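You operate a simulated robot arm through the tools that you are given. There is no shell and no other tool. Be economical: measure what you need, move in short steps, check, and stop when the job is done.

You run a simulated robot arm. Do the job below in one go: nothing can be reset, and whatever is moved stays where it is left.

## Task
Balance the 220 g pink carton till it shows LEVEL, then lock the beam.
Fine: carton alone on the steel plate, brass on the green plate, dial at 20 g, beam free while weighing. Set down upright: what you pick out.

Only the result counts: the job must be done as asked and must still hold three seconds after the hand-in. Knocking over, shifting, dropping, spilling or breaking anything else fails it.

## Robot
A 7-joint arm with a two-finger gripper, hanging from a carriage that runs on a rail from [-1443, 11] to [1037, -8] (x, y) and turns from -385 to 302 degrees about z. Base frame: it is fixed where the carriage stands at the start and does not move with it; the origin is on the floor, on the carriage's upright axis, x ahead of it, y to its left, z up. Units: mm, degrees, N and s.
With the tool pointing down near the work surface it reaches from about 440 to 800 mm from the robot's upright axis, wherever it stands. Its first joint turns from -143.0 to 143.0 degrees. Places, roughly: balance dial [500, -700, 1000]; beam lock [800, -700, 1000]; top of the steel plate [800, -800, 1200]. Payload 1.37 kg.
Tool frame: the origin (TCP) lies between the finger pads and is the grasp point; the fingertips stand 16 mm ahead of it; z points along the fingers, y is the line along which they close. Largest opening 92 mm; the body of the gripper starts 74 mm behind the TCP.
Orientation is that of the tool frame in the base frame, as [roll, pitch, yaw] about the fixed x, y, z axes, in that order (R = Rz(yaw) Ry(pitch) Rx(roll)). With the fingers straight down and closing along the base's y, the tool's x points along the base's -x, its y along +y and its z along -z.

## Interface
- The arm moves only by the tool nudge_tool. Its argument "rows" is a list of rows, each an object of numbers (a shift or turn left out is 0, a gripper value left out holds the last): "ax", "ay", "az": the turn, a rotation vector about the base's x, y, z in degrees; "tx", "ty", "tz": the shift along the base's x, y, z in mm; "gripper": the closure, from 0 (fully open) to 1 (shut). In form: [{"ax": .., "ay": .., "az": .., "tx": .., "ty": .., "tz": .., "gripper": ..}, ...]. A call has 1 to 8 rows; each row is the pose to reach, as a shift and turn from the pose commanded when the call began. Each row takes 0.2 s and may step no farther than 50 mm and 8.6 degrees from the row before; otherwise, or with a gripper value out of range, the whole call is refused. A pose out of reach is approached as far as the arm can. The call stops where the force on the tool passes 40 N (or 10 N more than at its start, if that is more) or the arm is blocked; 0.2 s more then pass. Each finger halts on what it meets, pressing with about 26 N; the grip force reading is that of the motor and also rises with nothing between the fingers. The clock runs only during rows and for 0.2 s after the last one: add rows that repeat a pose to give the fingers time. It gives the time, the measured TCP pose, the force on the tool (base axes), the opening and the grip force at its end, in the units of the frame above (readings bear some noise), with the torque about the TCP (base axes, N m) and any sound that the robot's microphone picked up.
- Cameras (640 x 400 px; columns grow to the right, rows downward): "scene" is now at [264.3, -65.7, 1785]; the picture's right is [-0.82, -0.57, 0.00], its down [-0.42, 0.60, -0.68] and it looks along [0.39, -0.56, -0.73] (base axes); focal length 284 px, centre (320, 200). "wrist" rides on the gripper at [71, 19, -111] in the tool frame; the picture's right is [-0.26, 0.96, 0.00], its down [-0.78, -0.21, -0.59] and it looks along [-0.57, -0.15, 0.81] (tool axes); focal length 280 px, centre (320, 200). There is no depth. A picture from a camera that has moved, and an enlarged one, comes with that camera's place and axes in the base frame and with its lens. The place of the scene camera against the robot may be out by one fixed shift of up to 12 mm in any direction.
- get_image(camera): a new picture of that camera. No time passes.
- lift_body(by): slides the trunk up (or, below 0, down) by that many mm; the arm and the scene camera ride with it, the base frame stays. It gives what a move gives, with no picture.
- roll_base(legs): drives the robot by 1 to 6 legs, each [ahead, left, turn to the left] in mm, mm and degrees, along the robot's own axes; the way and the turn of a leg run together, so that a leg with both is an arc; at most 1500 mm and 180 degrees a leg. The arm and the cameras ride along, it lands a little off, and it stops where it bumps. It keeps to its track: a leg is cut to what the track allows. It gives what a move gives.
- pan_tilt(pan, tilt): turns the head with the scene camera to pan (to the left, within 155 degrees either way) and tilt (down, from -29 to 69), counted from straight ahead of the robot. It gives what a move gives.
- enlarge(camera, box): a new picture of the part [left, top, right, bottom] of that camera's present view, enlarged. No time passes.
- close_job(): hands the job in; it is judged then, once.

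Go step by step. Nothing tells you exact positions but the pictures and the camera data: compare them with the known pose of the tool, close in by small moves and look again before you grip or let go. The budget is 120 turns and 90 pictures, counting those below and the enlarged ones. Unless the task says otherwise, let go and move clear before handing in, and close with one line.

The tools are called after "Request:" by a JSON object that holds its "api" and its "payload". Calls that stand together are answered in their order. nudge_tool: Moves the arm, as the interface text tells. Its arguments: {"type":"object","properties":{"rows":{"type":"array"}},"required":["rows"]} The other tools are called the same way: lift_body (by) slides the trunk up or down; roll_base (legs) drives the base; pan_tilt (pan, tilt) turns the head that bears the scene camera; get_image (camera) takes a picture; enlarge (camera, box) takes an enlarged picture of a part of a camera's view; close_job () hands the job in.

At the start:

```text
clock: 0.0
ee_pos: [693.5, -394.1, 1370.6]
tool_rot: [180.0, 0.1, 180.0]
wrist_force: [-0.1, -0.9, -0.1]
wrist_torque: [0.02, 0.02, -0.03]
gripper_width: 92.0
grasp_force: 0.0
trunk travel left (down, up): [-419.0, 162.0]
robot x, y, heading: [0.7, 3.7, 0.2]
head pan, tilt: [-55.1, 46.9]
```

scene: 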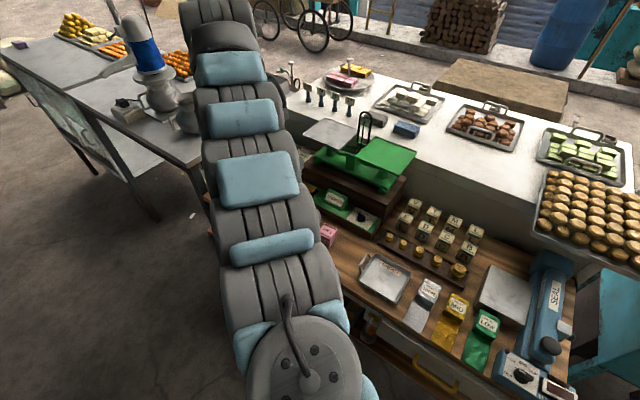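
wrist: 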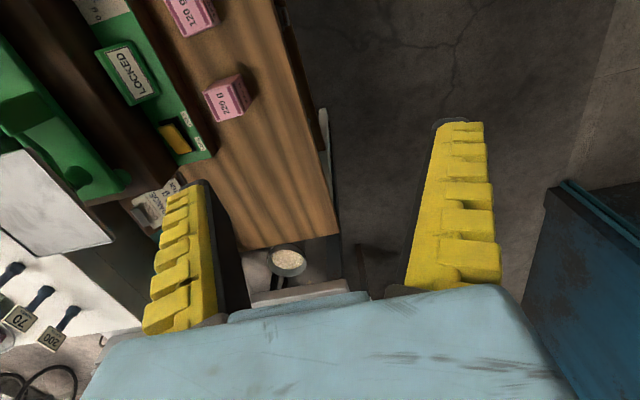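

I see a two-pan balance (steel plate, green plate), a rack of labelled weights, a dial and a lock, with pink cartons at the left front of the counter. I'll enlarge the key areas to read the labels.

Request:
{"api": "enlarge", "payload": {"camera": "scene", "box": [290, 100, 450, 200]}}

Request:
{"api": "enlarge", "payload": {"camera": "scene", "box": [300, 180, 500, 305]}}

Request:
{"api": "enlarge", "payload": {"camera": "wrist", "box": [0, 0, 320, 200]}}

```text
4.00 times, centred on (370, 150) of scene
camera zoom: at [264.3, -65.7, 1785.0], right [-0.82, -0.57, 0.0], down [-0.42, 0.6, -0.68], along [0.39, -0.56, -0.73], focal length 1135 px, centre (120, 400)
```

zoom: 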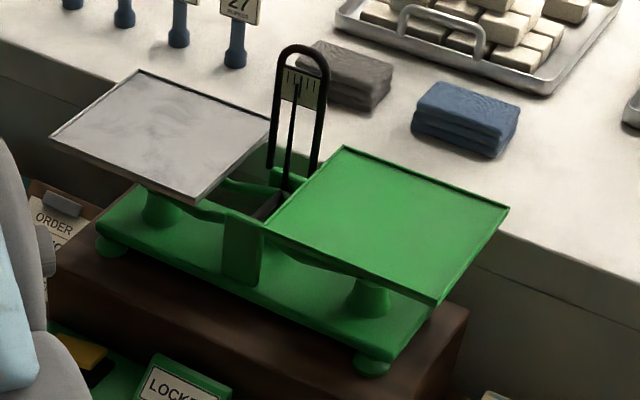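

```text
3.20 times, centred on (400, 242) of scene
camera zoom: at [264.3, -65.7, 1785.0], right [-0.82, -0.57, 0.0], down [-0.42, 0.6, -0.68], along [0.39, -0.56, -0.73], focal length 908 px, centre (64, 64)
```

zoom: 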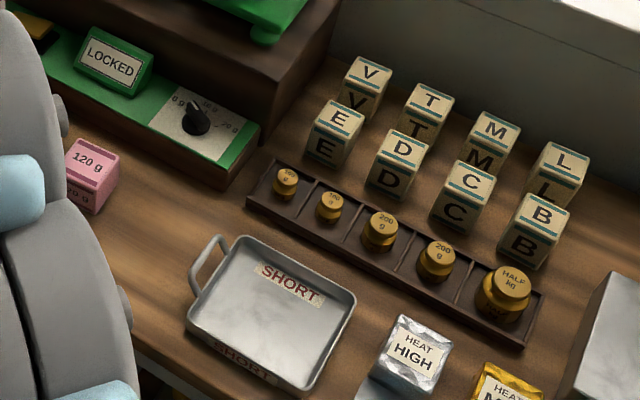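

```text
2.00 times, centred on (160, 100) of wrist
camera zoom: at [622.6, -375.8, 1482.9], right [0.26, 0.96, 0.0], down [0.78, -0.21, 0.59], along [0.57, -0.15, -0.81], focal length 561 px, centre (640, 400)
```

zoom: 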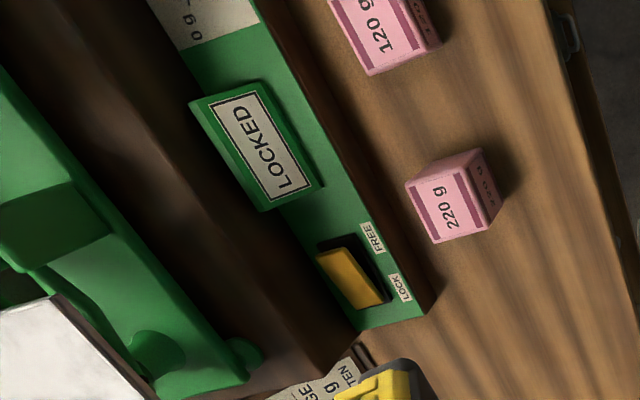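

The carton, lock (yellow paddle), flag sign, dial and brass row are located roughly. Before I drive along the rail I'll check that the way ahead is clear.

Request:
{"api": "pan_tilt", "payload": {"pan": -10, "tilt": 35}}

Request:
{"api": "get_image", "payload": {"camera": "scene"}}

```text
clock: 1.1
ee_pos: [693.9, -395.5, 1371.1]
tool_rot: [-179.9, 0.0, -180.0]
wrist_force: [0.5, 0.3, -0.4]
wrist_torque: [0.01, 0.01, -0.01]
gripper_width: 91.9
grasp_force: 0.0
trunk travel left (down, up): [-419.0, 162.0]
robot x, y, heading: [-1.6, -1.1, 0.2]
head pan, tilt: [-10.0, 35.0]
```

```text
84 pictures are left
camera scene: at [305.3, -15.7, 1802.5], right [-0.17, -0.98, 0.0], down [-0.56, 0.1, -0.82], along [0.81, -0.14, -0.57], focal length 284 px, centre (320, 200)
```

scene: 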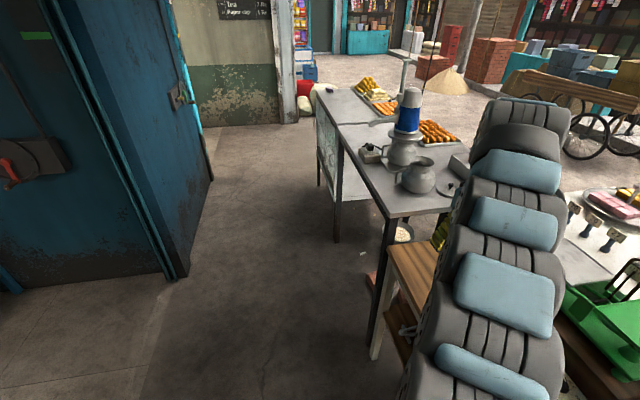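

The way ahead is clear, though the kettle table limits swing to the left. I'll raise the trunk, turn right, then drive along the rail so that the balance is within reach.

Request:
{"api": "lift_body", "payload": {"by": 120}}

Request:
{"api": "roll_base", "payload": {"legs": [[0, 0, -40]]}}

Request:
{"api": "pan_tilt", "payload": {"pan": -50, "tilt": 50}}

Request:
{"api": "get_image", "payload": {"camera": "scene"}}

```text
clock: 2.6
ee_pos: [694.2, -395.5, 1492.1]
tool_rot: [-179.9, -0.1, -180.0]
wrist_force: [-0.4, -0.3, 0.4]
wrist_torque: [0.0, 0.01, 0.01]
gripper_width: 92.0
grasp_force: 0.1
trunk travel left (down, up): [-539.0, 42.0]
robot x, y, heading: [1.0, 1.4, -0.1]
head pan, tilt: [-10.0, 35.0]
```

```text
clock: 4.9
ee_pos: [278.1, -747.0, 1490.2]
tool_rot: [-180.0, 0.0, 140.1]
wrist_force: [0.0, 0.5, 0.6]
wrist_torque: [-0.02, 0.02, 0.02]
gripper_width: 91.7
grasp_force: 0.1
trunk travel left (down, up): [-539.0, 42.0]
robot x, y, heading: [-0.5, -1.6, -39.9]
head pan, tilt: [-10.0, 35.0]
```

```text
clock: 6.0
ee_pos: [277.9, -746.9, 1491.9]
tool_rot: [180.0, 0.0, 140.2]
wrist_force: [0.2, -1.9, -0.4]
wrist_torque: [-0.01, 0.03, 0.01]
gripper_width: 91.9
grasp_force: 0.1
trunk travel left (down, up): [-539.0, 42.0]
robot x, y, heading: [0.0, 0.4, -40.0]
head pan, tilt: [-50.0, 50.0]
```

```text
83 pictures are left
camera scene: at [167.7, -218.4, 1900.8], right [-1.0, 0.0, 0.0], down [0.0, 0.77, -0.64], along [0.0, -0.64, -0.77], focal length 284 px, centre (320, 200)
```

scene: 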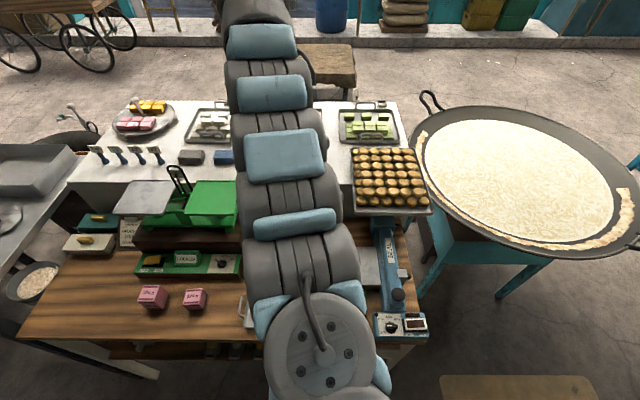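

Good view of the balance. I'll enlarge it and the notes next to it.

Request:
{"api": "enlarge", "payload": {"camera": "scene", "box": [70, 150, 260, 320]}}

Request:
{"api": "enlarge", "payload": {"camera": "scene", "box": [60, 205, 150, 265]}}

Request:
{"api": "enlarge", "payload": {"camera": "scene", "box": [125, 240, 255, 320]}}

```text
2.35 times, centred on (165, 235) of scene
camera zoom: at [167.7, -218.4, 1900.8], right [-1.0, 0.0, 0.0], down [0.0, 0.77, -0.64], along [0.0, -0.64, -0.77], focal length 668 px, centre (685, 118)
```

zoom: 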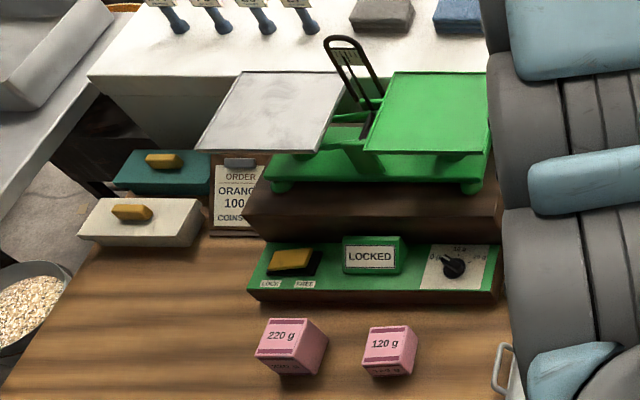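

```text
6.67 times, centred on (105, 235) of scene
camera zoom: at [167.7, -218.4, 1900.8], right [-1.0, 0.0, 0.0], down [0.0, 0.77, -0.64], along [0.0, -0.64, -0.77], focal length 1892 px, centre (1753, -33)
```

zoom: 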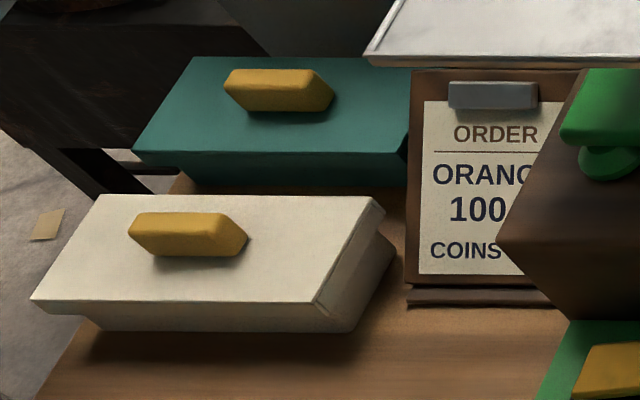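

```text
4.92 times, centred on (190, 280) of scene
camera zoom: at [167.7, -218.4, 1900.8], right [-1.0, 0.0, 0.0], down [0.0, 0.77, -0.64], along [0.0, -0.64, -0.77], focal length 1397 px, centre (960, -194)
```

zoom: 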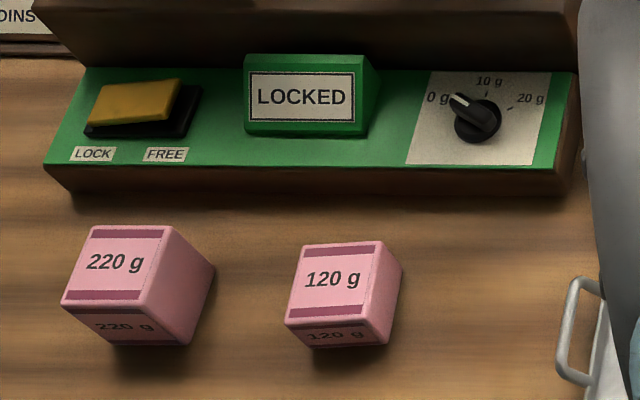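

The dial stands at 0 g and the sign shows LOCKED. I'll drive the carriage about +600 mm in x.

Request:
{"api": "roll_base", "payload": {"legs": [[460, 386, 0]]}}

Request:
{"api": "pan_tilt", "payload": {"pan": -65, "tilt": 50}}

Request:
{"api": "get_image", "payload": {"camera": "scene"}}

Request:
{"api": "get_image", "payload": {"camera": "wrist"}}

```text
clock: 9.4
ee_pos: [887.2, -749.0, 1491.4]
tool_rot: [-179.9, 0.0, 140.5]
wrist_force: [-0.1, -0.3, 0.0]
wrist_torque: [0.01, 0.01, 0.01]
gripper_width: 91.7
grasp_force: 0.0
trunk travel left (down, up): [-539.0, 42.0]
robot x, y, heading: [603.7, -5.5, -39.5]
head pan, tilt: [-50.0, 50.0]
```

```text
clock: 10.1
ee_pos: [886.0, -749.9, 1491.2]
tool_rot: [-180.0, -0.1, 140.5]
wrist_force: [0.1, -0.1, 0.8]
wrist_torque: [0.0, -0.04, -0.01]
gripper_width: 92.0
grasp_force: 0.1
trunk travel left (down, up): [-539.0, 42.0]
robot x, y, heading: [603.0, -1.7, -39.5]
head pan, tilt: [-65.0, 50.0]
```

```text
79 pictures are left
camera scene: at [752.5, -219.4, 1900.8], right [-0.97, 0.25, 0.0], down [0.19, 0.74, -0.64], along [-0.16, -0.62, -0.77], focal length 284 px, centre (320, 200)
```

scene: 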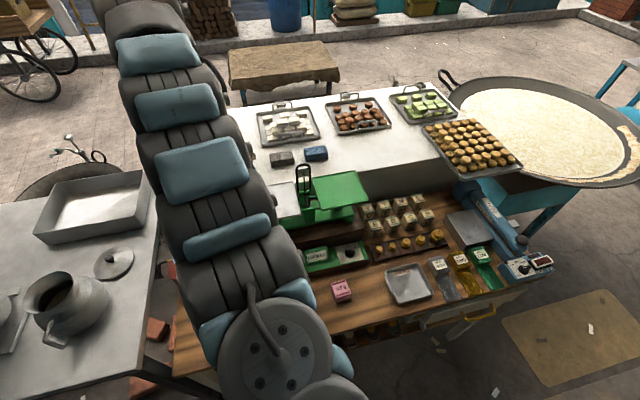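

```text
78 pictures are left
camera wrist: at [844.6, -690.4, 1602.9], right [0.82, 0.58, 0.0], down [0.47, -0.66, 0.59], along [0.34, -0.48, -0.81], focal length 280 px, centre (320, 200)
```

wrist: 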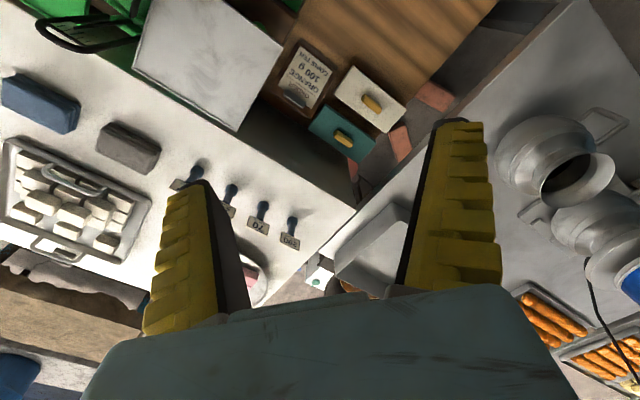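

Clearer view of the brass now; enlarging the brass rack and dial/sign.

Request:
{"api": "enlarge", "payload": {"camera": "scene", "box": [350, 190, 460, 260]}}

Request:
{"api": "enlarge", "payload": {"camera": "scene", "box": [260, 150, 400, 310]}}

```text
5.71 times, centred on (405, 225) of scene
camera zoom: at [752.5, -219.4, 1900.8], right [-0.97, 0.25, 0.0], down [0.19, 0.74, -0.64], along [-0.16, -0.62, -0.77], focal length 1622 px, centre (-166, 57)
```

zoom: 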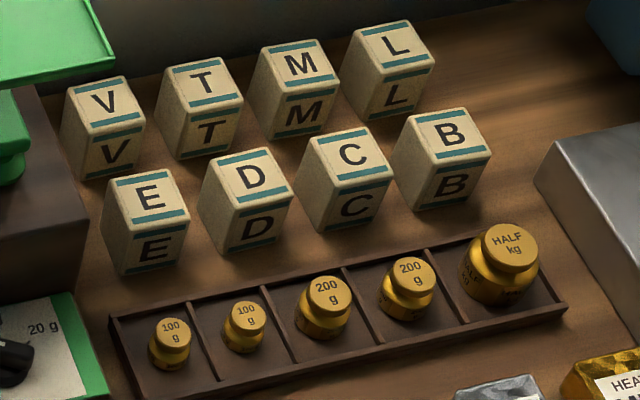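

```text
2.50 times, centred on (330, 230) of scene
camera zoom: at [752.5, -219.4, 1900.8], right [-0.97, 0.25, 0.0], down [0.19, 0.74, -0.64], along [-0.16, -0.62, -0.77], focal length 709 px, centre (295, 125)
```

zoom: 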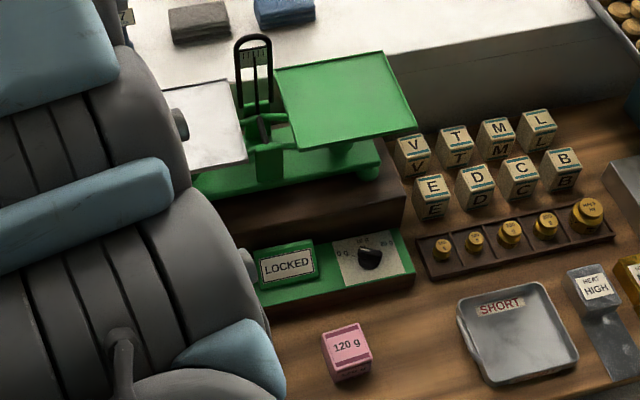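

The brass row is 100, 100, 200, 200 and half kg. The dial comes first, so I'll move the tool high over to it for a close wrist look.

Request:
{"api": "nudge_tool", "payload": {"rows": [{"tx": -46, "ty": 7, "tz": -10}, {"tx": -92, "ty": 14, "tz": -20}, {"tx": -138, "ty": 21, "tz": -30}, {"tx": -184, "ty": 28, "tz": -40}, {"tx": -230, "ty": 35, "tz": -55}, {"tx": -276, "ty": 42, "tz": -75}, {"tx": -322, "ty": 49, "tz": -95}, {"tx": -368, "ty": 55, "tz": -115}]}}

Request:
{"api": "nudge_tool", "payload": {"rows": [{"tz": -45}, {"tz": -90}, {"tz": -135}, {"tz": -180}]}}

Request:
{"api": "get_image", "payload": {"camera": "wrist"}}

Request:
{"api": "get_image", "payload": {"camera": "scene"}}

```text
refused: row 6 steps farther than a row can; nothing moved
```

```text
clock: 11.1
ee_pos: [888.9, -751.3, 1309.7]
tool_rot: [180.0, 0.1, 140.5]
wrist_force: [0.9, -0.8, 0.2]
wrist_torque: [0.03, 0.0, -0.02]
gripper_width: 91.9
grasp_force: 0.1
trunk travel left (down, up): [-539.0, 42.0]
robot x, y, heading: [604.7, -4.2, -39.7]
head pan, tilt: [-65.0, 50.0]
```

```text
75 pictures are left
camera wrist: at [846.2, -690.7, 1421.4], right [0.82, 0.58, 0.0], down [0.47, -0.66, 0.59], along [0.34, -0.48, -0.81], focal length 280 px, centre (320, 200)
```

wrist: 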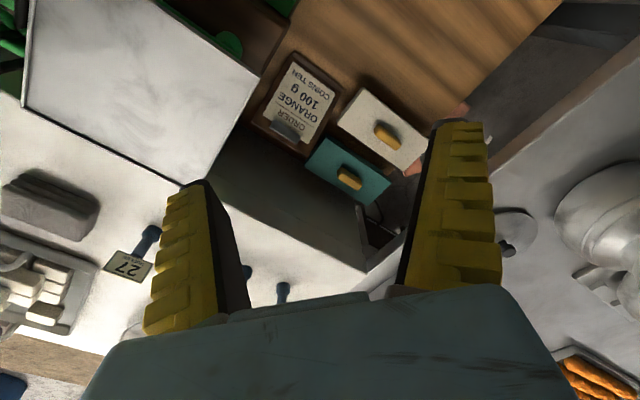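

```text
74 pictures are left
camera scene: at [752.5, -219.4, 1900.8], right [-0.97, 0.25, 0.0], down [0.19, 0.74, -0.64], along [-0.16, -0.62, -0.77], focal length 284 px, centre (320, 200)
```

scene: 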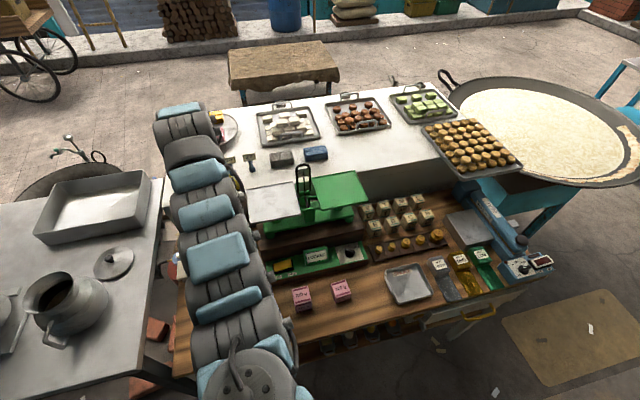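

The move was refused for one step but the descent ran without contact. Now I'll shift the tool towards the dial, swinging out to the front of the balance.

Request:
{"api": "nudge_tool", "payload": {"rows": [{"tx": -40, "ty": 25}, {"tx": -82, "ty": 50}, {"tx": -126, "ty": 70}, {"tx": -172, "ty": 85}, {"tx": -220, "ty": 92}, {"tx": -268, "ty": 96}, {"tx": -317, "ty": 98}, {"tx": -366, "ty": 98}]}}

Request:
{"api": "get_image", "payload": {"camera": "wrist"}}

```text
clock: 12.9
ee_pos: [796.0, -695.1, 1310.0]
tool_rot: [-180.0, 0.0, 140.5]
wrist_force: [-0.9, 0.1, 0.4]
wrist_torque: [0.0, -0.02, 0.03]
gripper_width: 91.8
grasp_force: 0.1
out of reach, approached as far as the arm can: row 3, 4, 5, 6, 7, 8
trunk travel left (down, up): [-539.0, 42.0]
robot x, y, heading: [603.7, -6.0, -39.4]
head pan, tilt: [-65.0, 50.0]
```

```text
73 pictures are left
camera wrist: at [753.9, -634.1, 1422.4], right [0.82, 0.58, 0.0], down [0.47, -0.66, 0.59], along [0.34, -0.48, -0.81], focal length 280 px, centre (320, 200)
```

wrist: 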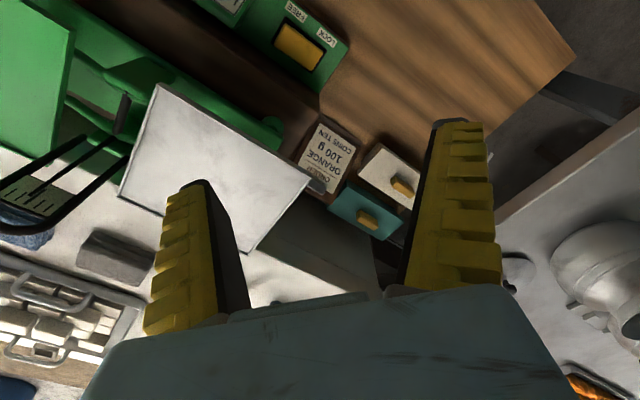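

The arm halted at a limit, possibly wrist yaw or height. I'll test with a small move plus a yaw turn.

Request:
{"api": "nudge_tool", "payload": {"rows": [{"tx": -20, "az": -8}, {"tx": -40, "az": -16}, {"tx": -60, "az": -24}]}}

```text
clock: 13.7
ee_pos: [755.5, -701.2, 1309.6]
tool_rot: [179.8, 0.1, 119.6]
wrist_force: [0.0, -0.1, 0.2]
wrist_torque: [-0.03, 0.04, 0.01]
gripper_width: 92.1
grasp_force: 0.0
out of reach, approached as far as the arm can: row 1, 2, 3
trunk travel left (down, up): [-539.0, 42.0]
robot x, y, heading: [601.9, -5.1, -39.5]
head pan, tilt: [-65.0, 50.0]
```

Request:
{"api": "nudge_tool", "payload": {"rows": [{"az": -8}, {"az": -16}, {"az": -24}, {"az": -24}]}}

```text
clock: 14.7
ee_pos: [755.0, -699.4, 1309.7]
tool_rot: [180.0, 0.0, 95.6]
wrist_force: [0.0, -0.5, 0.6]
wrist_torque: [-0.03, 0.02, 0.01]
gripper_width: 91.9
grasp_force: 0.0
trunk travel left (down, up): [-539.0, 42.0]
robot x, y, heading: [601.8, -3.3, -39.5]
head pan, tilt: [-65.0, 50.0]
```

The yaw relative to the arm was the limit; 95° is fine. Continue to the dial.

Request:
{"api": "nudge_tool", "payload": {"rows": [{"tx": -30, "ty": 35}, {"tx": -65, "ty": 65}, {"tx": -110, "ty": 80}, {"tx": -155, "ty": 80, "tz": -10}, {"tx": -200, "ty": 80, "tz": -25}, {"tx": -230, "ty": 75, "tz": -60}, {"tx": -230, "ty": 65, "tz": -105}]}}

Request:
{"api": "get_image", "payload": {"camera": "wrist"}}

```text
clock: 16.5
ee_pos: [691.9, -729.4, 1322.0]
tool_rot: [175.6, 14.4, 107.2]
wrist_force: [1.6, 0.3, 0.1]
wrist_torque: [0.03, 0.15, -0.07]
gripper_width: 92.3
grasp_force: 0.1
out of reach, approached as far as the arm can: row 1, 2, 3, 4, 5, 6, 7
trunk travel left (down, up): [-539.0, 42.0]
robot x, y, heading: [605.2, -3.1, -39.5]
head pan, tilt: [-65.0, 50.0]
stopped in row 7: the arm was blocked; the commanded pose is now the measured one
```

```text
72 pictures are left
camera wrist: at [672.6, -633.5, 1414.5], right [0.99, 0.06, 0.14], down [-0.06, -0.66, 0.75], along [0.14, -0.75, -0.65], focal length 280 px, centre (320, 200)
```

wrist: 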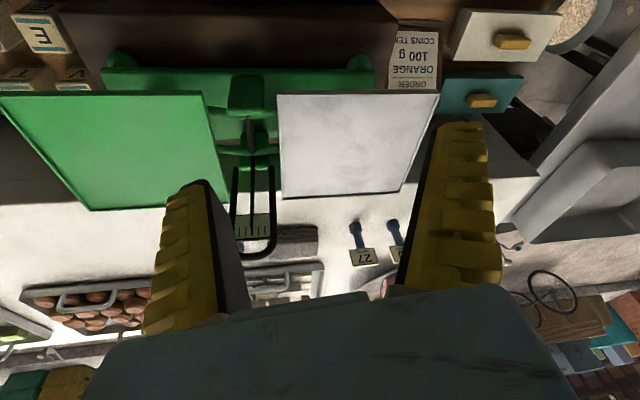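

The arm is blocked by some limit, with the tool tilted. I'll look at the arm's posture.

Request:
{"api": "pan_tilt", "payload": {"pan": -45, "tilt": 55}}

Request:
{"api": "get_image", "payload": {"camera": "scene"}}

```text
clock: 17.4
ee_pos: [686.3, -728.8, 1321.2]
tool_rot: [175.7, 14.4, 107.0]
wrist_force: [-0.4, -0.5, 0.0]
wrist_torque: [0.01, -0.03, 0.0]
gripper_width: 92.0
grasp_force: 0.2
trunk travel left (down, up): [-539.0, 42.0]
robot x, y, heading: [601.9, -4.4, -39.4]
head pan, tilt: [-45.0, 55.0]
```

```text
71 pictures are left
camera scene: at [778.8, -216.5, 1894.3], right [-1.0, -0.1, 0.0], down [-0.08, 0.82, -0.57], along [0.06, -0.57, -0.82], focal length 284 px, centre (320, 200)
```

scene: 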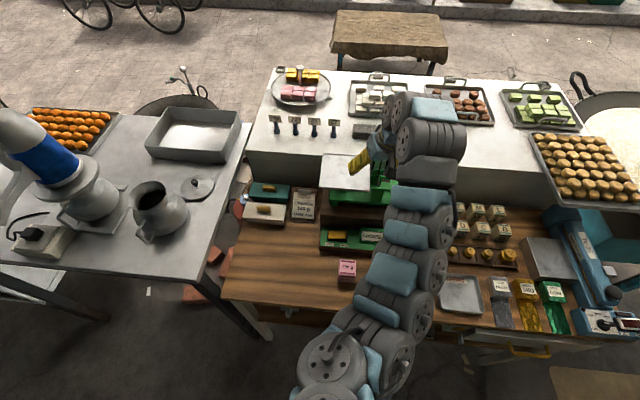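

The elbow bulged sideways. I'll back out to a stretched, level pose first, then use base motion for the sideways travel instead.

Request:
{"api": "nudge_tool", "payload": {"rows": [{"tx": 20, "ty": -8, "tz": 8, "ax": 3.1, "ay": 2.1, "az": 3}, {"tx": 45, "ty": -15, "tz": 12, "ax": 6.2, "ay": 4.2, "az": 7}, {"tx": 80, "ty": -25, "tz": 15, "ax": 9.3, "ay": 6.3, "az": 12}, {"tx": 120, "ty": -30, "tz": 15, "ax": 12.4, "ay": 8.4, "az": 17}, {"tx": 160, "ty": -30, "tz": 15, "ax": 12.4, "ay": 8.4, "az": 23}, {"tx": 200, "ty": -25, "tz": 15, "ax": 12.4, "ay": 8.4, "az": 29}, {"tx": 200, "ty": -25, "tz": 15, "ax": 12.4, "ay": 8.4, "az": 29}]}}

Request:
{"api": "get_image", "payload": {"camera": "scene"}}

```text
clock: 19.0
ee_pos: [884.9, -753.3, 1339.1]
tool_rot: [176.4, -0.4, 136.1]
wrist_force: [0.0, 0.7, -0.1]
wrist_torque: [-0.02, 0.01, 0.0]
gripper_width: 92.1
grasp_force: 0.1
trunk travel left (down, up): [-539.0, 42.0]
robot x, y, heading: [604.1, -7.8, -39.6]
head pan, tilt: [-45.0, 55.0]
```

```text
70 pictures are left
camera scene: at [778.8, -216.5, 1894.3], right [-1.0, -0.1, 0.0], down [-0.08, 0.82, -0.57], along [0.06, -0.57, -0.82], focal length 284 px, centre (320, 200)
```

scene: 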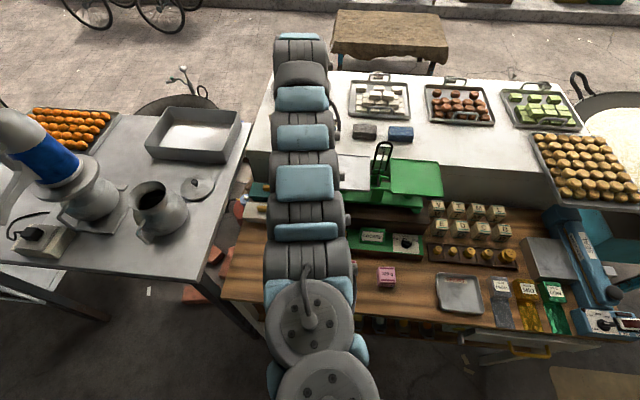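

The arm is straight again. I'll level the tool and raise it, then drive to −x and turn, so the tool can come down over the open counter front.

Request:
{"api": "nudge_tool", "payload": {"rows": [{"tz": 40, "ax": -1.3, "ay": 1.2}, {"tz": 80, "ax": -2.6, "ay": 2.5}, {"tz": 120, "ax": -2.6, "ay": 2.5}, {"tz": 120, "ax": -2.6, "ay": 2.5}]}}

Request:
{"api": "roll_base", "payload": {"legs": [[-385, -318, 0], [0, 0, 22]]}}

Request:
{"api": "lift_body", "payload": {"by": 42}}

```text
clock: 20.0
ee_pos: [887.8, -751.5, 1458.9]
tool_rot: [179.9, -0.5, 136.0]
wrist_force: [0.2, -0.4, 0.5]
wrist_torque: [0.01, 0.03, -0.02]
gripper_width: 92.1
grasp_force: 0.1
trunk travel left (down, up): [-539.0, 42.0]
robot x, y, heading: [604.5, -5.1, -39.6]
head pan, tilt: [-45.0, 55.0]
```

```text
clock: 24.0
ee_pos: [650.9, -587.6, 1457.0]
tool_rot: [179.9, -0.4, 158.1]
wrist_force: [0.0, 0.3, -0.5]
wrist_torque: [0.03, -0.01, -0.01]
gripper_width: 92.0
grasp_force: 0.1
trunk travel left (down, up): [-539.0, 42.0]
robot x, y, heading: [109.5, -0.9, -17.6]
head pan, tilt: [-45.0, 55.0]
```

```text
clock: 24.9
ee_pos: [644.1, -581.7, 1480.3]
tool_rot: [179.3, -2.0, 158.1]
wrist_force: [0.8, -0.1, 0.0]
wrist_torque: [0.0, -0.01, -0.01]
gripper_width: 91.9
grasp_force: 0.0
trunk travel left (down, up): [-581.0, 0.0]
robot x, y, heading: [109.4, -2.5, -17.4]
head pan, tilt: [-45.0, 55.0]
```

Tool is over the open counter between balance and cartons. Descend to about z 1130.

Request:
{"api": "nudge_tool", "payload": {"rows": [{"tz": -45}, {"tz": -90}, {"tz": -135}, {"tz": -180}, {"tz": -225}, {"tz": -270}, {"tz": -315}, {"tz": -350}]}}

Request:
{"api": "get_image", "payload": {"camera": "wrist"}}

Request:
{"api": "get_image", "payload": {"camera": "scene"}}

```text
clock: 26.7
ee_pos: [646.9, -582.4, 1161.3]
tool_rot: [-179.9, -0.4, 158.1]
wrist_force: [-0.2, -0.4, -0.3]
wrist_torque: [0.04, -0.01, 0.04]
gripper_width: 92.0
grasp_force: 0.0
out of reach, approached as far as the arm can: row 8
trunk travel left (down, up): [-581.0, 0.0]
robot x, y, heading: [106.9, -4.1, -17.5]
head pan, tilt: [-45.0, 55.0]
```

```text
69 pictures are left
camera wrist: at [589.7, -538.8, 1272.6], right [0.6, 0.8, 0.0], down [0.65, -0.49, 0.58], along [0.46, -0.35, -0.81], focal length 280 px, centre (320, 200)
```

wrist: 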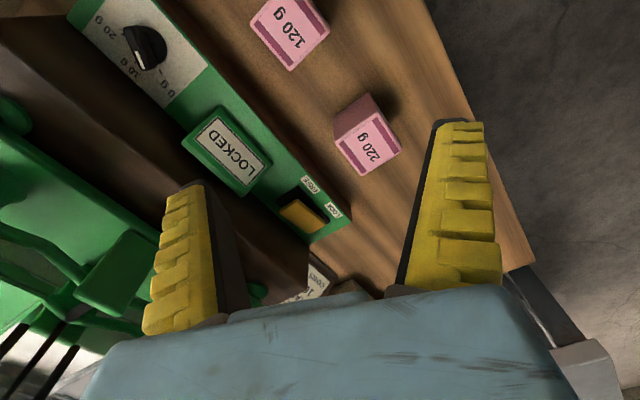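

```text
68 pictures are left
camera scene: at [350.0, -131.3, 1935.9], right [-0.89, -0.46, 0.0], down [-0.38, 0.73, -0.57], along [0.27, -0.51, -0.82], focal length 284 px, centre (320, 200)
```

scene: 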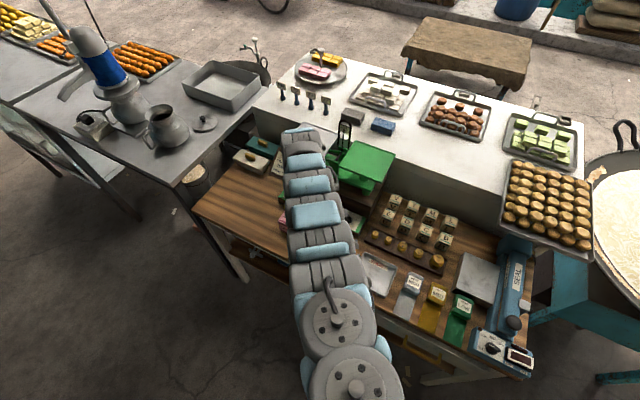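

Dial ≈ (525, −680), lock ≈ (752, −690), carton ≈ (737, −577). The trunk is too high for low work, so I'll lower it 100 mm and pull the tool in toward the dial side.

Request:
{"api": "lift_body", "payload": {"by": -80}}

Request:
{"api": "nudge_tool", "payload": {"rows": [{"tx": -30}, {"tx": -60}, {"tx": -90, "ty": -5, "az": -4}, {"tx": -120, "ty": -10, "az": -8}]}}

Request:
{"api": "get_image", "payload": {"camera": "wrist"}}

```text
clock: 27.9
ee_pos: [647.7, -582.9, 1081.0]
tool_rot: [-180.0, -0.5, 158.1]
wrist_force: [0.5, 0.6, 0.1]
wrist_torque: [-0.01, 0.02, 0.0]
gripper_width: 91.9
grasp_force: 0.1
trunk travel left (down, up): [-501.0, 80.0]
robot x, y, heading: [111.3, -1.0, -17.5]
head pan, tilt: [-45.0, 55.0]
```

```text
clock: 28.9
ee_pos: [527.4, -593.9, 1081.9]
tool_rot: [-179.9, -0.4, 150.1]
wrist_force: [0.1, -0.3, 0.5]
wrist_torque: [-0.02, 0.01, 0.04]
gripper_width: 91.7
grasp_force: 0.1
trunk travel left (down, up): [-501.0, 80.0]
robot x, y, heading: [105.4, -6.0, -17.5]
head pan, tilt: [-45.0, 55.0]
```

```text
67 pictures are left
camera wrist: at [477.2, -542.3, 1194.1], right [0.71, 0.71, 0.0], down [0.57, -0.57, 0.58], along [0.41, -0.41, -0.81], focal length 280 px, centre (320, 200)
```

wrist: 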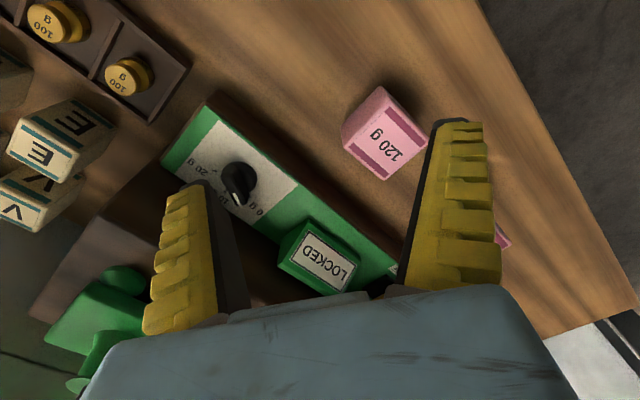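

Works smoothly at this height. I'll centre above the dial with the fingers partly closed, then look.

Request:
{"api": "nudge_tool", "payload": {"rows": [{"tx": -5, "ty": -42, "az": -6, "gripper": 0.35}, {"tx": -9, "ty": -83, "az": -12, "gripper": 0.35}, {"tx": -9, "ty": -83, "tz": -20, "az": -12, "gripper": 0.35}]}}

Request:
{"api": "enlarge", "payload": {"camera": "wrist", "box": [160, 80, 480, 300]}}

```text
clock: 29.7
ee_pos: [504.3, -650.6, 1073.3]
tool_rot: [-179.9, -0.7, 138.1]
wrist_force: [-1.7, -0.6, 0.6]
wrist_torque: [0.07, -0.14, -0.02]
gripper_width: 62.3
grasp_force: 1.6
out of reach, approached as far as the arm can: row 2, 3
trunk travel left (down, up): [-501.0, 80.0]
robot x, y, heading: [111.2, -2.1, -17.2]
head pan, tilt: [-45.0, 55.0]
```

```text
1.82 times, centred on (320, 190) of wrist
camera zoom: at [466.5, -589.7, 1186.5], right [0.84, 0.54, -0.01], down [0.44, -0.68, 0.58], along [0.31, -0.49, -0.81], focal length 510 px, centre (320, 218)
```

zoom: 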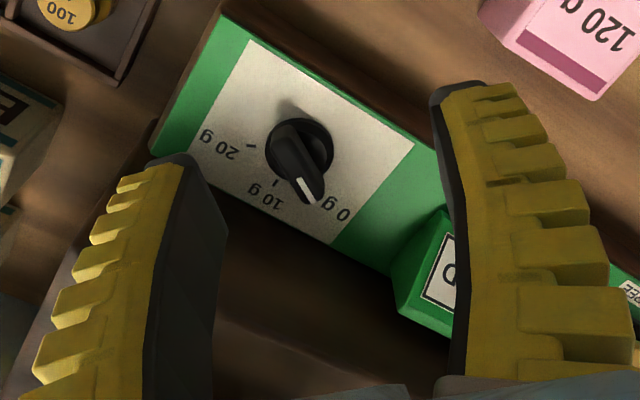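

The knob is a disk with a pointer bar now at 0 g; 20 g lies about 100° clockwise. I need the base nearer, so I'll back off up and drive +120 mm.

Request:
{"api": "nudge_tool", "payload": {"rows": [{"ty": 20, "tz": 40}, {"ty": 40, "tz": 60}]}}

Request:
{"api": "roll_base", "payload": {"legs": [[115, 36, 0]]}}

```text
clock: 30.3
ee_pos: [511.8, -611.1, 1138.4]
tool_rot: [-180.0, -0.3, 138.2]
wrist_force: [0.3, -0.4, 0.3]
wrist_torque: [0.0, 0.03, -0.02]
gripper_width: 62.3
grasp_force: 1.8
trunk travel left (down, up): [-501.0, 80.0]
robot x, y, heading: [105.2, -0.3, -17.4]
head pan, tilt: [-45.0, 55.0]
```

```text
clock: 31.5
ee_pos: [633.4, -610.7, 1136.7]
tool_rot: [-180.0, -0.4, 138.2]
wrist_force: [0.2, 0.4, 0.1]
wrist_torque: [0.01, -0.01, 0.01]
gripper_width: 62.2
grasp_force: 1.8
trunk travel left (down, up): [-501.0, 80.0]
robot x, y, heading: [230.2, -3.0, -17.3]
head pan, tilt: [-45.0, 55.0]
```

Request:
{"api": "nudge_tool", "payload": {"rows": [{"tx": -40}, {"tx": -80, "ty": -10}, {"tx": -118, "ty": -30}, {"tx": -118, "ty": -70}, {"tx": -118, "ty": -70, "tz": -40, "az": -3}, {"tx": -118, "ty": -70, "tz": -60, "az": -3}]}}

Request:
{"api": "enlarge", "payload": {"camera": "wrist", "box": [160, 80, 480, 300]}}

```text
clock: 32.9
ee_pos: [516.1, -682.9, 1074.5]
tool_rot: [179.9, -0.4, 135.2]
wrist_force: [0.0, 0.8, 0.3]
wrist_torque: [0.04, 0.01, 0.0]
gripper_width: 62.1
grasp_force: 2.1
trunk travel left (down, up): [-501.0, 80.0]
robot x, y, heading: [229.1, 3.2, -17.7]
head pan, tilt: [-45.0, 55.0]
```

```text
1.82 times, centred on (320, 190) of wrist
camera zoom: at [479.9, -620.1, 1186.9], right [0.87, 0.5, 0.0], down [0.41, -0.7, 0.58], along [0.29, -0.51, -0.81], focal length 510 px, centre (320, 218)
```

zoom: 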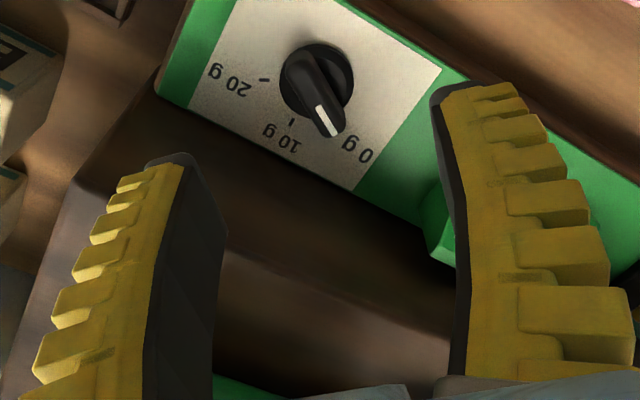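

Triangulation puts the knob at about (521, −705, ~950). I'll shift and descend part way, then check.

Request:
{"api": "nudge_tool", "payload": {"rows": [{"tx": 5, "ty": -22}, {"tx": 5, "ty": -22, "tz": -40}, {"tx": 5, "ty": -22, "tz": -65}, {"tx": 5, "ty": -22, "tz": -65}]}}

Request:
{"api": "get_image", "payload": {"camera": "wrist"}}

```text
clock: 33.6
ee_pos: [519.7, -697.0, 1047.1]
tool_rot: [179.9, -0.3, 135.1]
wrist_force: [-2.6, 19.7, 22.9]
wrist_torque: [-0.79, 0.53, -0.6]
gripper_width: 54.4
grasp_force: 0.0
out of reach, approached as far as the arm can: row 2, 3
trunk travel left (down, up): [-501.0, 80.0]
robot x, y, heading: [228.2, -3.4, -17.7]
head pan, tilt: [-45.0, 55.0]
stopped in row 3: the force on the tool passed its limit at 59 N (the readings are from after the stop); the commanded pose is now the measured one
```

```text
64 pictures are left
camera wrist: at [483.7, -634.0, 1159.0], right [0.87, 0.5, 0.0], down [0.41, -0.7, 0.58], along [0.29, -0.51, -0.81], focal length 280 px, centre (320, 200)
```

wrist: 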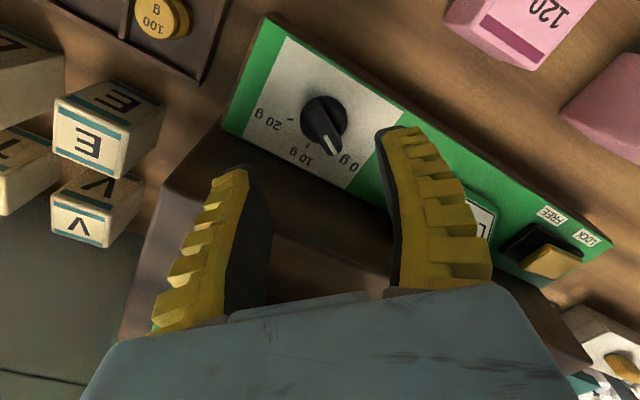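

A finger touched the stand's front edge (around y −735, z 1031), so I'll rise, narrow the opening, and come down again centred on the knob (521, −697).

Request:
{"api": "nudge_tool", "payload": {"rows": [{"tz": 15}, {"ty": 3, "tz": 30, "gripper": 0.6}, {"tx": 1, "ty": 3, "tz": 30, "gripper": 0.6}, {"tx": 1, "ty": 3, "tz": 30, "gripper": 0.6}]}}

Request:
{"api": "get_image", "payload": {"camera": "wrist"}}

Request:
{"api": "get_image", "payload": {"camera": "scene"}}

```text
clock: 34.6
ee_pos: [519.6, -695.2, 1075.7]
tool_rot: [-179.9, -0.5, 135.1]
wrist_force: [0.3, 0.3, -0.2]
wrist_torque: [-0.02, -0.02, 0.04]
gripper_width: 40.1
grasp_force: 2.3
trunk travel left (down, up): [-501.0, 80.0]
robot x, y, heading: [227.6, -3.7, -17.3]
head pan, tilt: [-45.0, 55.0]
```

```text
63 pictures are left
camera wrist: at [484.3, -631.9, 1188.4], right [0.87, 0.5, 0.0], down [0.41, -0.7, 0.58], along [0.29, -0.51, -0.81], focal length 280 px, centre (320, 200)
```

wrist: 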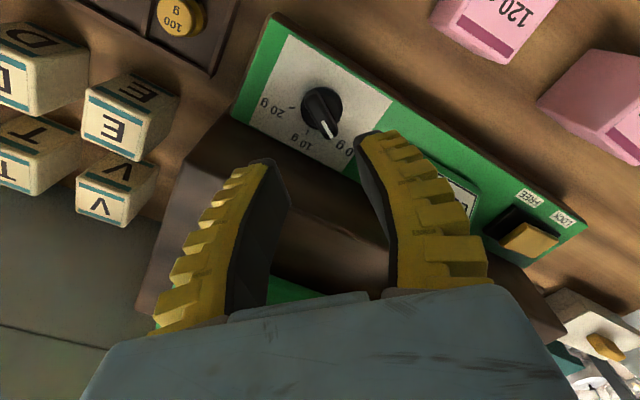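

```text
62 pictures are left
camera scene: at [470.1, -131.6, 1855.8], right [-0.89, -0.46, 0.0], down [-0.38, 0.73, -0.57], along [0.27, -0.51, -0.82], focal length 284 px, centre (320, 200)
```

scene: 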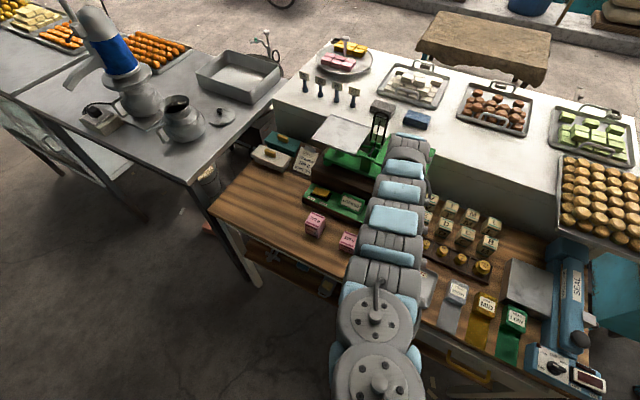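

Now descend, centred at (522, −698), to z≈1000.

Request:
{"api": "nudge_tool", "payload": {"rows": [{"tx": 2, "ty": -3, "tz": -30}, {"tx": 2, "ty": -3, "tz": -55}, {"tx": 2, "ty": -3, "tz": -75}, {"tx": 2, "ty": -3, "tz": -75}]}}

Request:
{"api": "get_image", "payload": {"camera": "wrist"}}

```text
clock: 35.6
ee_pos: [520.8, -688.1, 1017.7]
tool_rot: [-179.9, -0.3, 135.1]
wrist_force: [-0.3, -0.2, 0.8]
wrist_torque: [0.03, 0.0, 0.01]
gripper_width: 40.4
grasp_force: 2.2
out of reach, approached as far as the arm can: row 2, 3, 4
trunk travel left (down, up): [-501.0, 80.0]
robot x, y, heading: [225.8, 1.0, -17.5]
head pan, tilt: [-45.0, 55.0]
```

```text
61 pictures are left
camera wrist: at [484.5, -624.2, 1128.7], right [0.87, 0.5, 0.0], down [0.41, -0.7, 0.59], along [0.29, -0.51, -0.81], focal length 280 px, centre (320, 200)
```

wrist: 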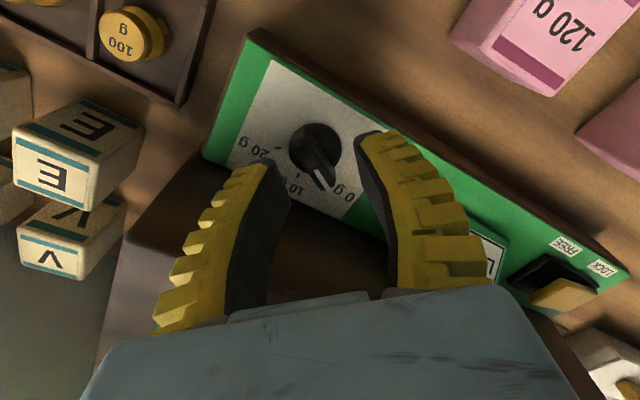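

Outer reach again because the trunk is high; raise the tool 60 mm and lower the trunk 80 mm.

Request:
{"api": "nudge_tool", "payload": {"rows": [{"tz": 40}, {"tz": 80}, {"tz": 80}]}}

Request:
{"api": "lift_body", "payload": {"by": -80}}

Request:
{"api": "get_image", "payload": {"camera": "wrist"}}

```text
clock: 36.4
ee_pos: [517.8, -686.6, 1095.4]
tool_rot: [180.0, -0.4, 135.2]
wrist_force: [-0.7, -0.1, 0.7]
wrist_torque: [0.02, 0.01, 0.0]
gripper_width: 40.2
grasp_force: 2.4
trunk travel left (down, up): [-501.0, 80.0]
robot x, y, heading: [227.4, -1.3, -17.6]
head pan, tilt: [-45.0, 55.0]
```

```text
clock: 37.5
ee_pos: [517.7, -687.1, 1014.6]
tool_rot: [-179.9, -0.4, 135.0]
wrist_force: [-0.1, -0.4, 0.1]
wrist_torque: [-0.01, -0.01, 0.0]
gripper_width: 40.2
grasp_force: 2.0
trunk travel left (down, up): [-421.0, 160.0]
robot x, y, heading: [227.7, 0.2, -17.5]
head pan, tilt: [-45.0, 55.0]
```

```text
60 pictures are left
camera wrist: at [482.4, -623.1, 1127.4], right [0.87, 0.5, 0.0], down [0.41, -0.7, 0.58], along [0.29, -0.51, -0.81], focal length 280 px, centre (320, 200)
```

wrist: 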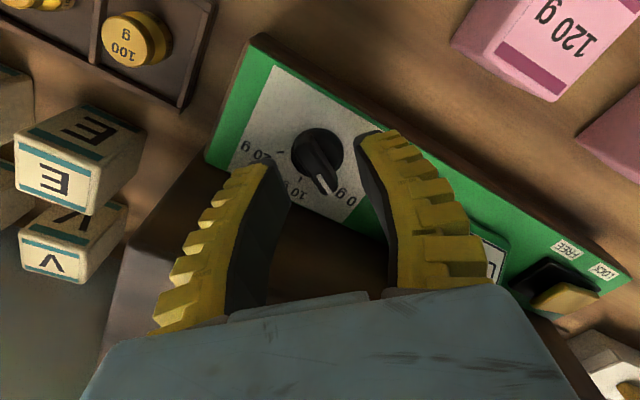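

Request:
{"api": "nudge_tool", "payload": {"rows": [{"tx": 3, "ty": -10}, {"tx": 3, "ty": -10, "tz": -15}, {"tx": 3, "ty": -10, "tz": -30}, {"tx": 3, "ty": -10, "tz": -30}]}}

Request:
{"api": "get_image", "payload": {"camera": "wrist"}}

```text
clock: 38.5
ee_pos: [521.3, -695.1, 985.0]
tool_rot: [-179.9, -0.5, 135.1]
wrist_force: [-0.6, 0.0, -0.3]
wrist_torque: [-0.01, 0.01, 0.0]
gripper_width: 40.4
grasp_force: 2.8
trunk travel left (down, up): [-421.0, 160.0]
robot x, y, heading: [228.7, -4.7, -17.5]
head pan, tilt: [-45.0, 55.0]
```

```text
59 pictures are left
camera wrist: at [486.0, -631.7, 1097.5], right [0.87, 0.5, 0.0], down [0.41, -0.7, 0.58], along [0.29, -0.51, -0.81], focal length 280 px, centre (320, 200)
```

wrist: 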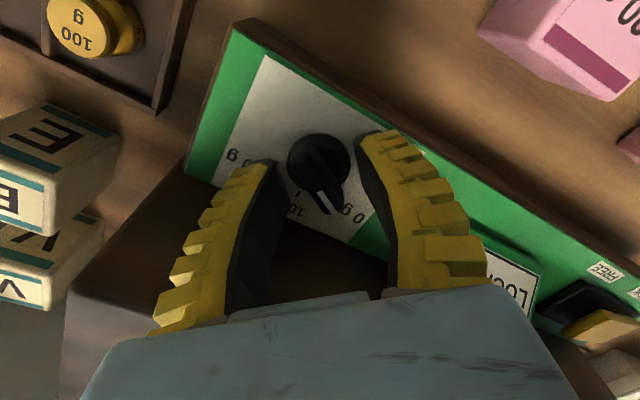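

Request:
{"api": "nudge_tool", "payload": {"rows": [{"tx": 1.5, "ty": -3.5}, {"tx": 1.5, "ty": -3.5, "tz": -8}, {"tx": 1.5, "ty": -3.5, "tz": -15}, {"tx": 1.5, "ty": -3.5, "tz": -15}]}}

Request:
{"api": "get_image", "payload": {"camera": "wrist"}}

```text
clock: 39.1
ee_pos: [520.7, -699.0, 981.5]
tool_rot: [-179.9, -0.6, 134.9]
wrist_force: [-4.4, 19.5, 22.8]
wrist_torque: [-1.2, 0.53, -0.53]
gripper_width: 38.8
grasp_force: 2.2
trunk travel left (down, up): [-421.0, 160.0]
robot x, y, heading: [231.6, -2.4, -17.4]
head pan, tilt: [-45.0, 55.0]
stopped in row 2: the force on the tool passed its limit at 71 N (the readings are from after the stop); the commanded pose is now the measured one
```

```text
58 pictures are left
camera wrist: at [486.7, -635.5, 1093.8], right [0.87, 0.5, 0.0], down [0.41, -0.7, 0.58], along [0.29, -0.51, -0.81], focal length 280 px, centre (320, 200)
```

wrist: 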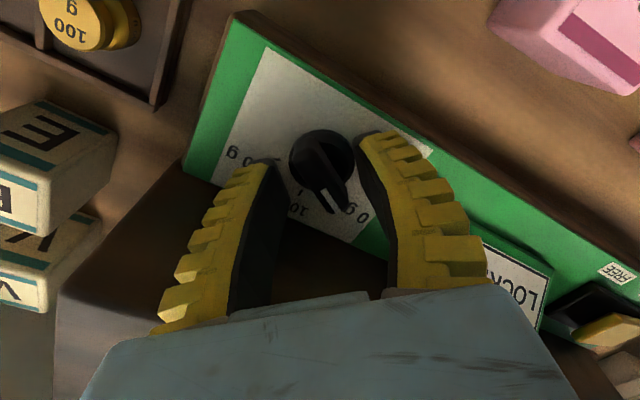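

The finger's back meets the stand edge (y≈−727). I'll rise a bit, narrow the opening to ~24 mm, and straddle only the pointer bar.

Request:
{"api": "nudge_tool", "payload": {"rows": [{"tz": 8, "ty": 2}, {"tz": 14, "ty": 2, "gripper": 0.76}, {"tz": 14, "ty": 2, "gripper": 0.76}]}}

Request:
{"api": "enlarge", "payload": {"camera": "wrist", "box": [220, 80, 420, 220]}}

```text
clock: 39.9
ee_pos: [522.1, -698.2, 996.6]
tool_rot: [-179.9, -0.4, 134.9]
wrist_force: [0.5, -0.4, -0.7]
wrist_torque: [0.03, -0.01, -0.01]
gripper_width: 25.8
grasp_force: 2.4
trunk travel left (down, up): [-421.0, 160.0]
robot x, y, heading: [229.2, -5.4, -17.4]
head pan, tilt: [-45.0, 55.0]
```

```text
2.86 times, centred on (320, 150) of wrist
camera zoom: at [486.7, -634.7, 1107.9], right [0.87, 0.5, -0.01], down [0.41, -0.7, 0.58], along [0.29, -0.51, -0.81], focal length 801 px, centre (320, 343)
```

zoom: 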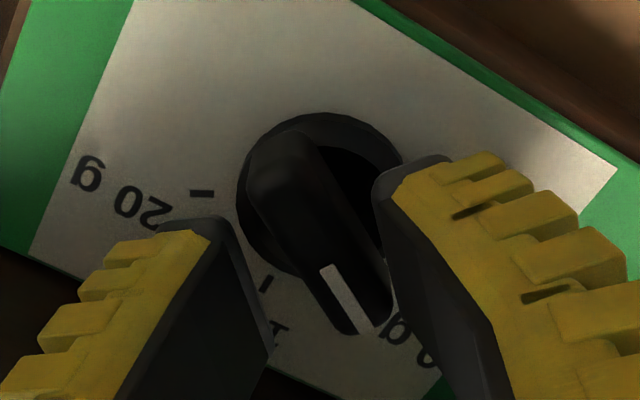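

The bar is at about −30°, with ticks 60° apart (20 g at −150°). I'll turn the tool to yaw ~110 so the fingers clear the stand, and let the squeeze align the bar.

Request:
{"api": "nudge_tool", "payload": {"rows": [{"az": -8, "gripper": 0.62, "ty": 1}, {"az": -16, "gripper": 0.62, "ty": 1}, {"az": -24, "gripper": 0.62, "ty": 1}, {"az": -24, "tz": -10, "gripper": 0.62, "ty": 1}]}}

Request:
{"api": "enlarge", "payload": {"camera": "wrist", "box": [200, 60, 440, 220]}}

```text
clock: 40.9
ee_pos: [523.5, -696.0, 985.3]
tool_rot: [-179.8, -0.4, 111.0]
wrist_force: [0.2, -0.6, 0.5]
wrist_torque: [0.01, 0.0, 0.02]
gripper_width: 38.5
grasp_force: 2.5
trunk travel left (down, up): [-421.0, 160.0]
robot x, y, heading: [226.2, -4.5, -17.5]
head pan, tilt: [-45.0, 55.0]
```

```text
2.50 times, centred on (320, 140) of wrist
camera zoom: at [516.4, -624.5, 1097.9], right [0.99, 0.1, 0.0], down [0.08, -0.81, 0.58], along [0.06, -0.58, -0.81], focal length 701 px, centre (320, 350)
```

zoom: 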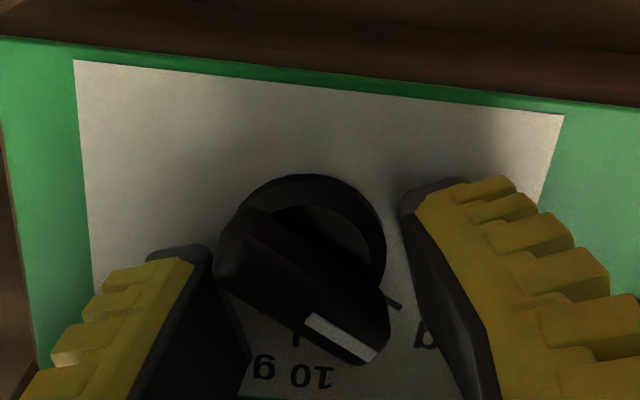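

Request:
{"api": "nudge_tool", "payload": {"rows": [{"tx": -2}, {"tx": -2, "tz": -6}, {"tx": -2, "tz": -12}, {"tx": -2, "tz": -12}]}}

Request:
{"api": "enlarge", "payload": {"camera": "wrist", "box": [200, 60, 440, 220]}}

```text
clock: 41.7
ee_pos: [523.3, -698.8, 980.9]
tool_rot: [-179.9, -0.3, 111.0]
wrist_force: [3.3, 6.0, 15.4]
wrist_torque: [0.18, 0.22, -0.05]
gripper_width: 23.5
grasp_force: 28.3
trunk travel left (down, up): [-421.0, 160.0]
robot x, y, heading: [230.2, -0.1, -17.2]
head pan, tilt: [-45.0, 55.0]
stopped in row 3: the force on the tool passed its limit at 55 N (the readings are from after the stop); the commanded pose is now the measured one
```

```text
2.50 times, centred on (320, 140) of wrist
camera zoom: at [515.3, -626.1, 1093.6], right [0.99, 0.1, 0.0], down [0.08, -0.81, 0.58], along [0.06, -0.58, -0.81], focal length 701 px, centre (320, 350)
```

zoom: 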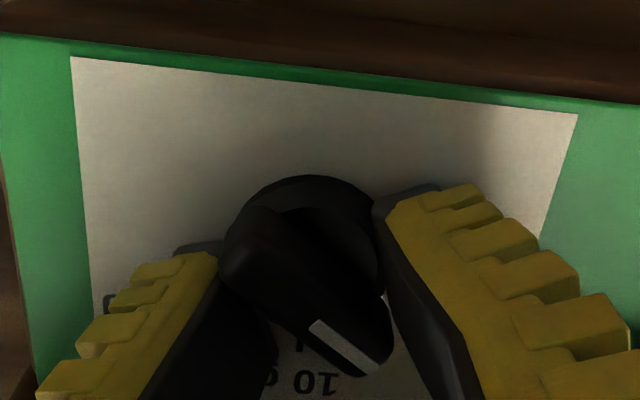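

The fingers ended up against the bar already. Close firmly and see how the bar aligns.

Request:
{"api": "nudge_tool", "payload": {"rows": [{"gripper": 1}, {"gripper": 1}, {"gripper": 1}]}}

Request:
{"api": "enlarge", "payload": {"camera": "wrist", "box": [200, 60, 440, 220]}}

```text
clock: 42.5
ee_pos: [521.8, -700.5, 982.1]
tool_rot: [-179.9, -0.3, 111.1]
wrist_force: [7.2, 7.6, 19.3]
wrist_torque: [-0.01, 0.15, -0.03]
gripper_width: 23.4
grasp_force: 28.7
trunk travel left (down, up): [-421.0, 160.0]
robot x, y, heading: [224.2, -0.7, -17.2]
head pan, tilt: [-45.0, 55.0]
```

```text
2.50 times, centred on (320, 140) of wrist
camera zoom: at [515.3, -626.2, 1093.1], right [0.99, 0.1, 0.0], down [0.08, -0.81, 0.58], along [0.06, -0.58, -0.81], focal length 701 px, centre (320, 350)
```

zoom: 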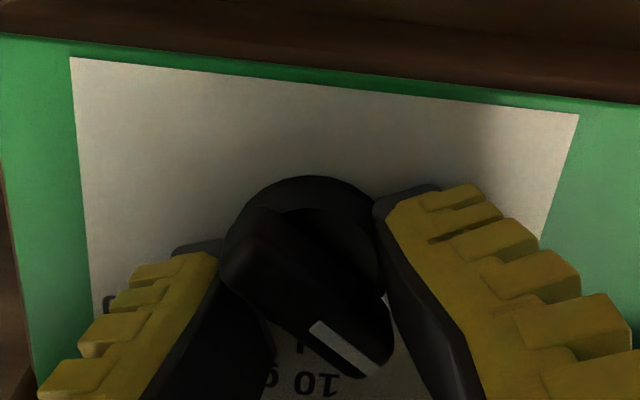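

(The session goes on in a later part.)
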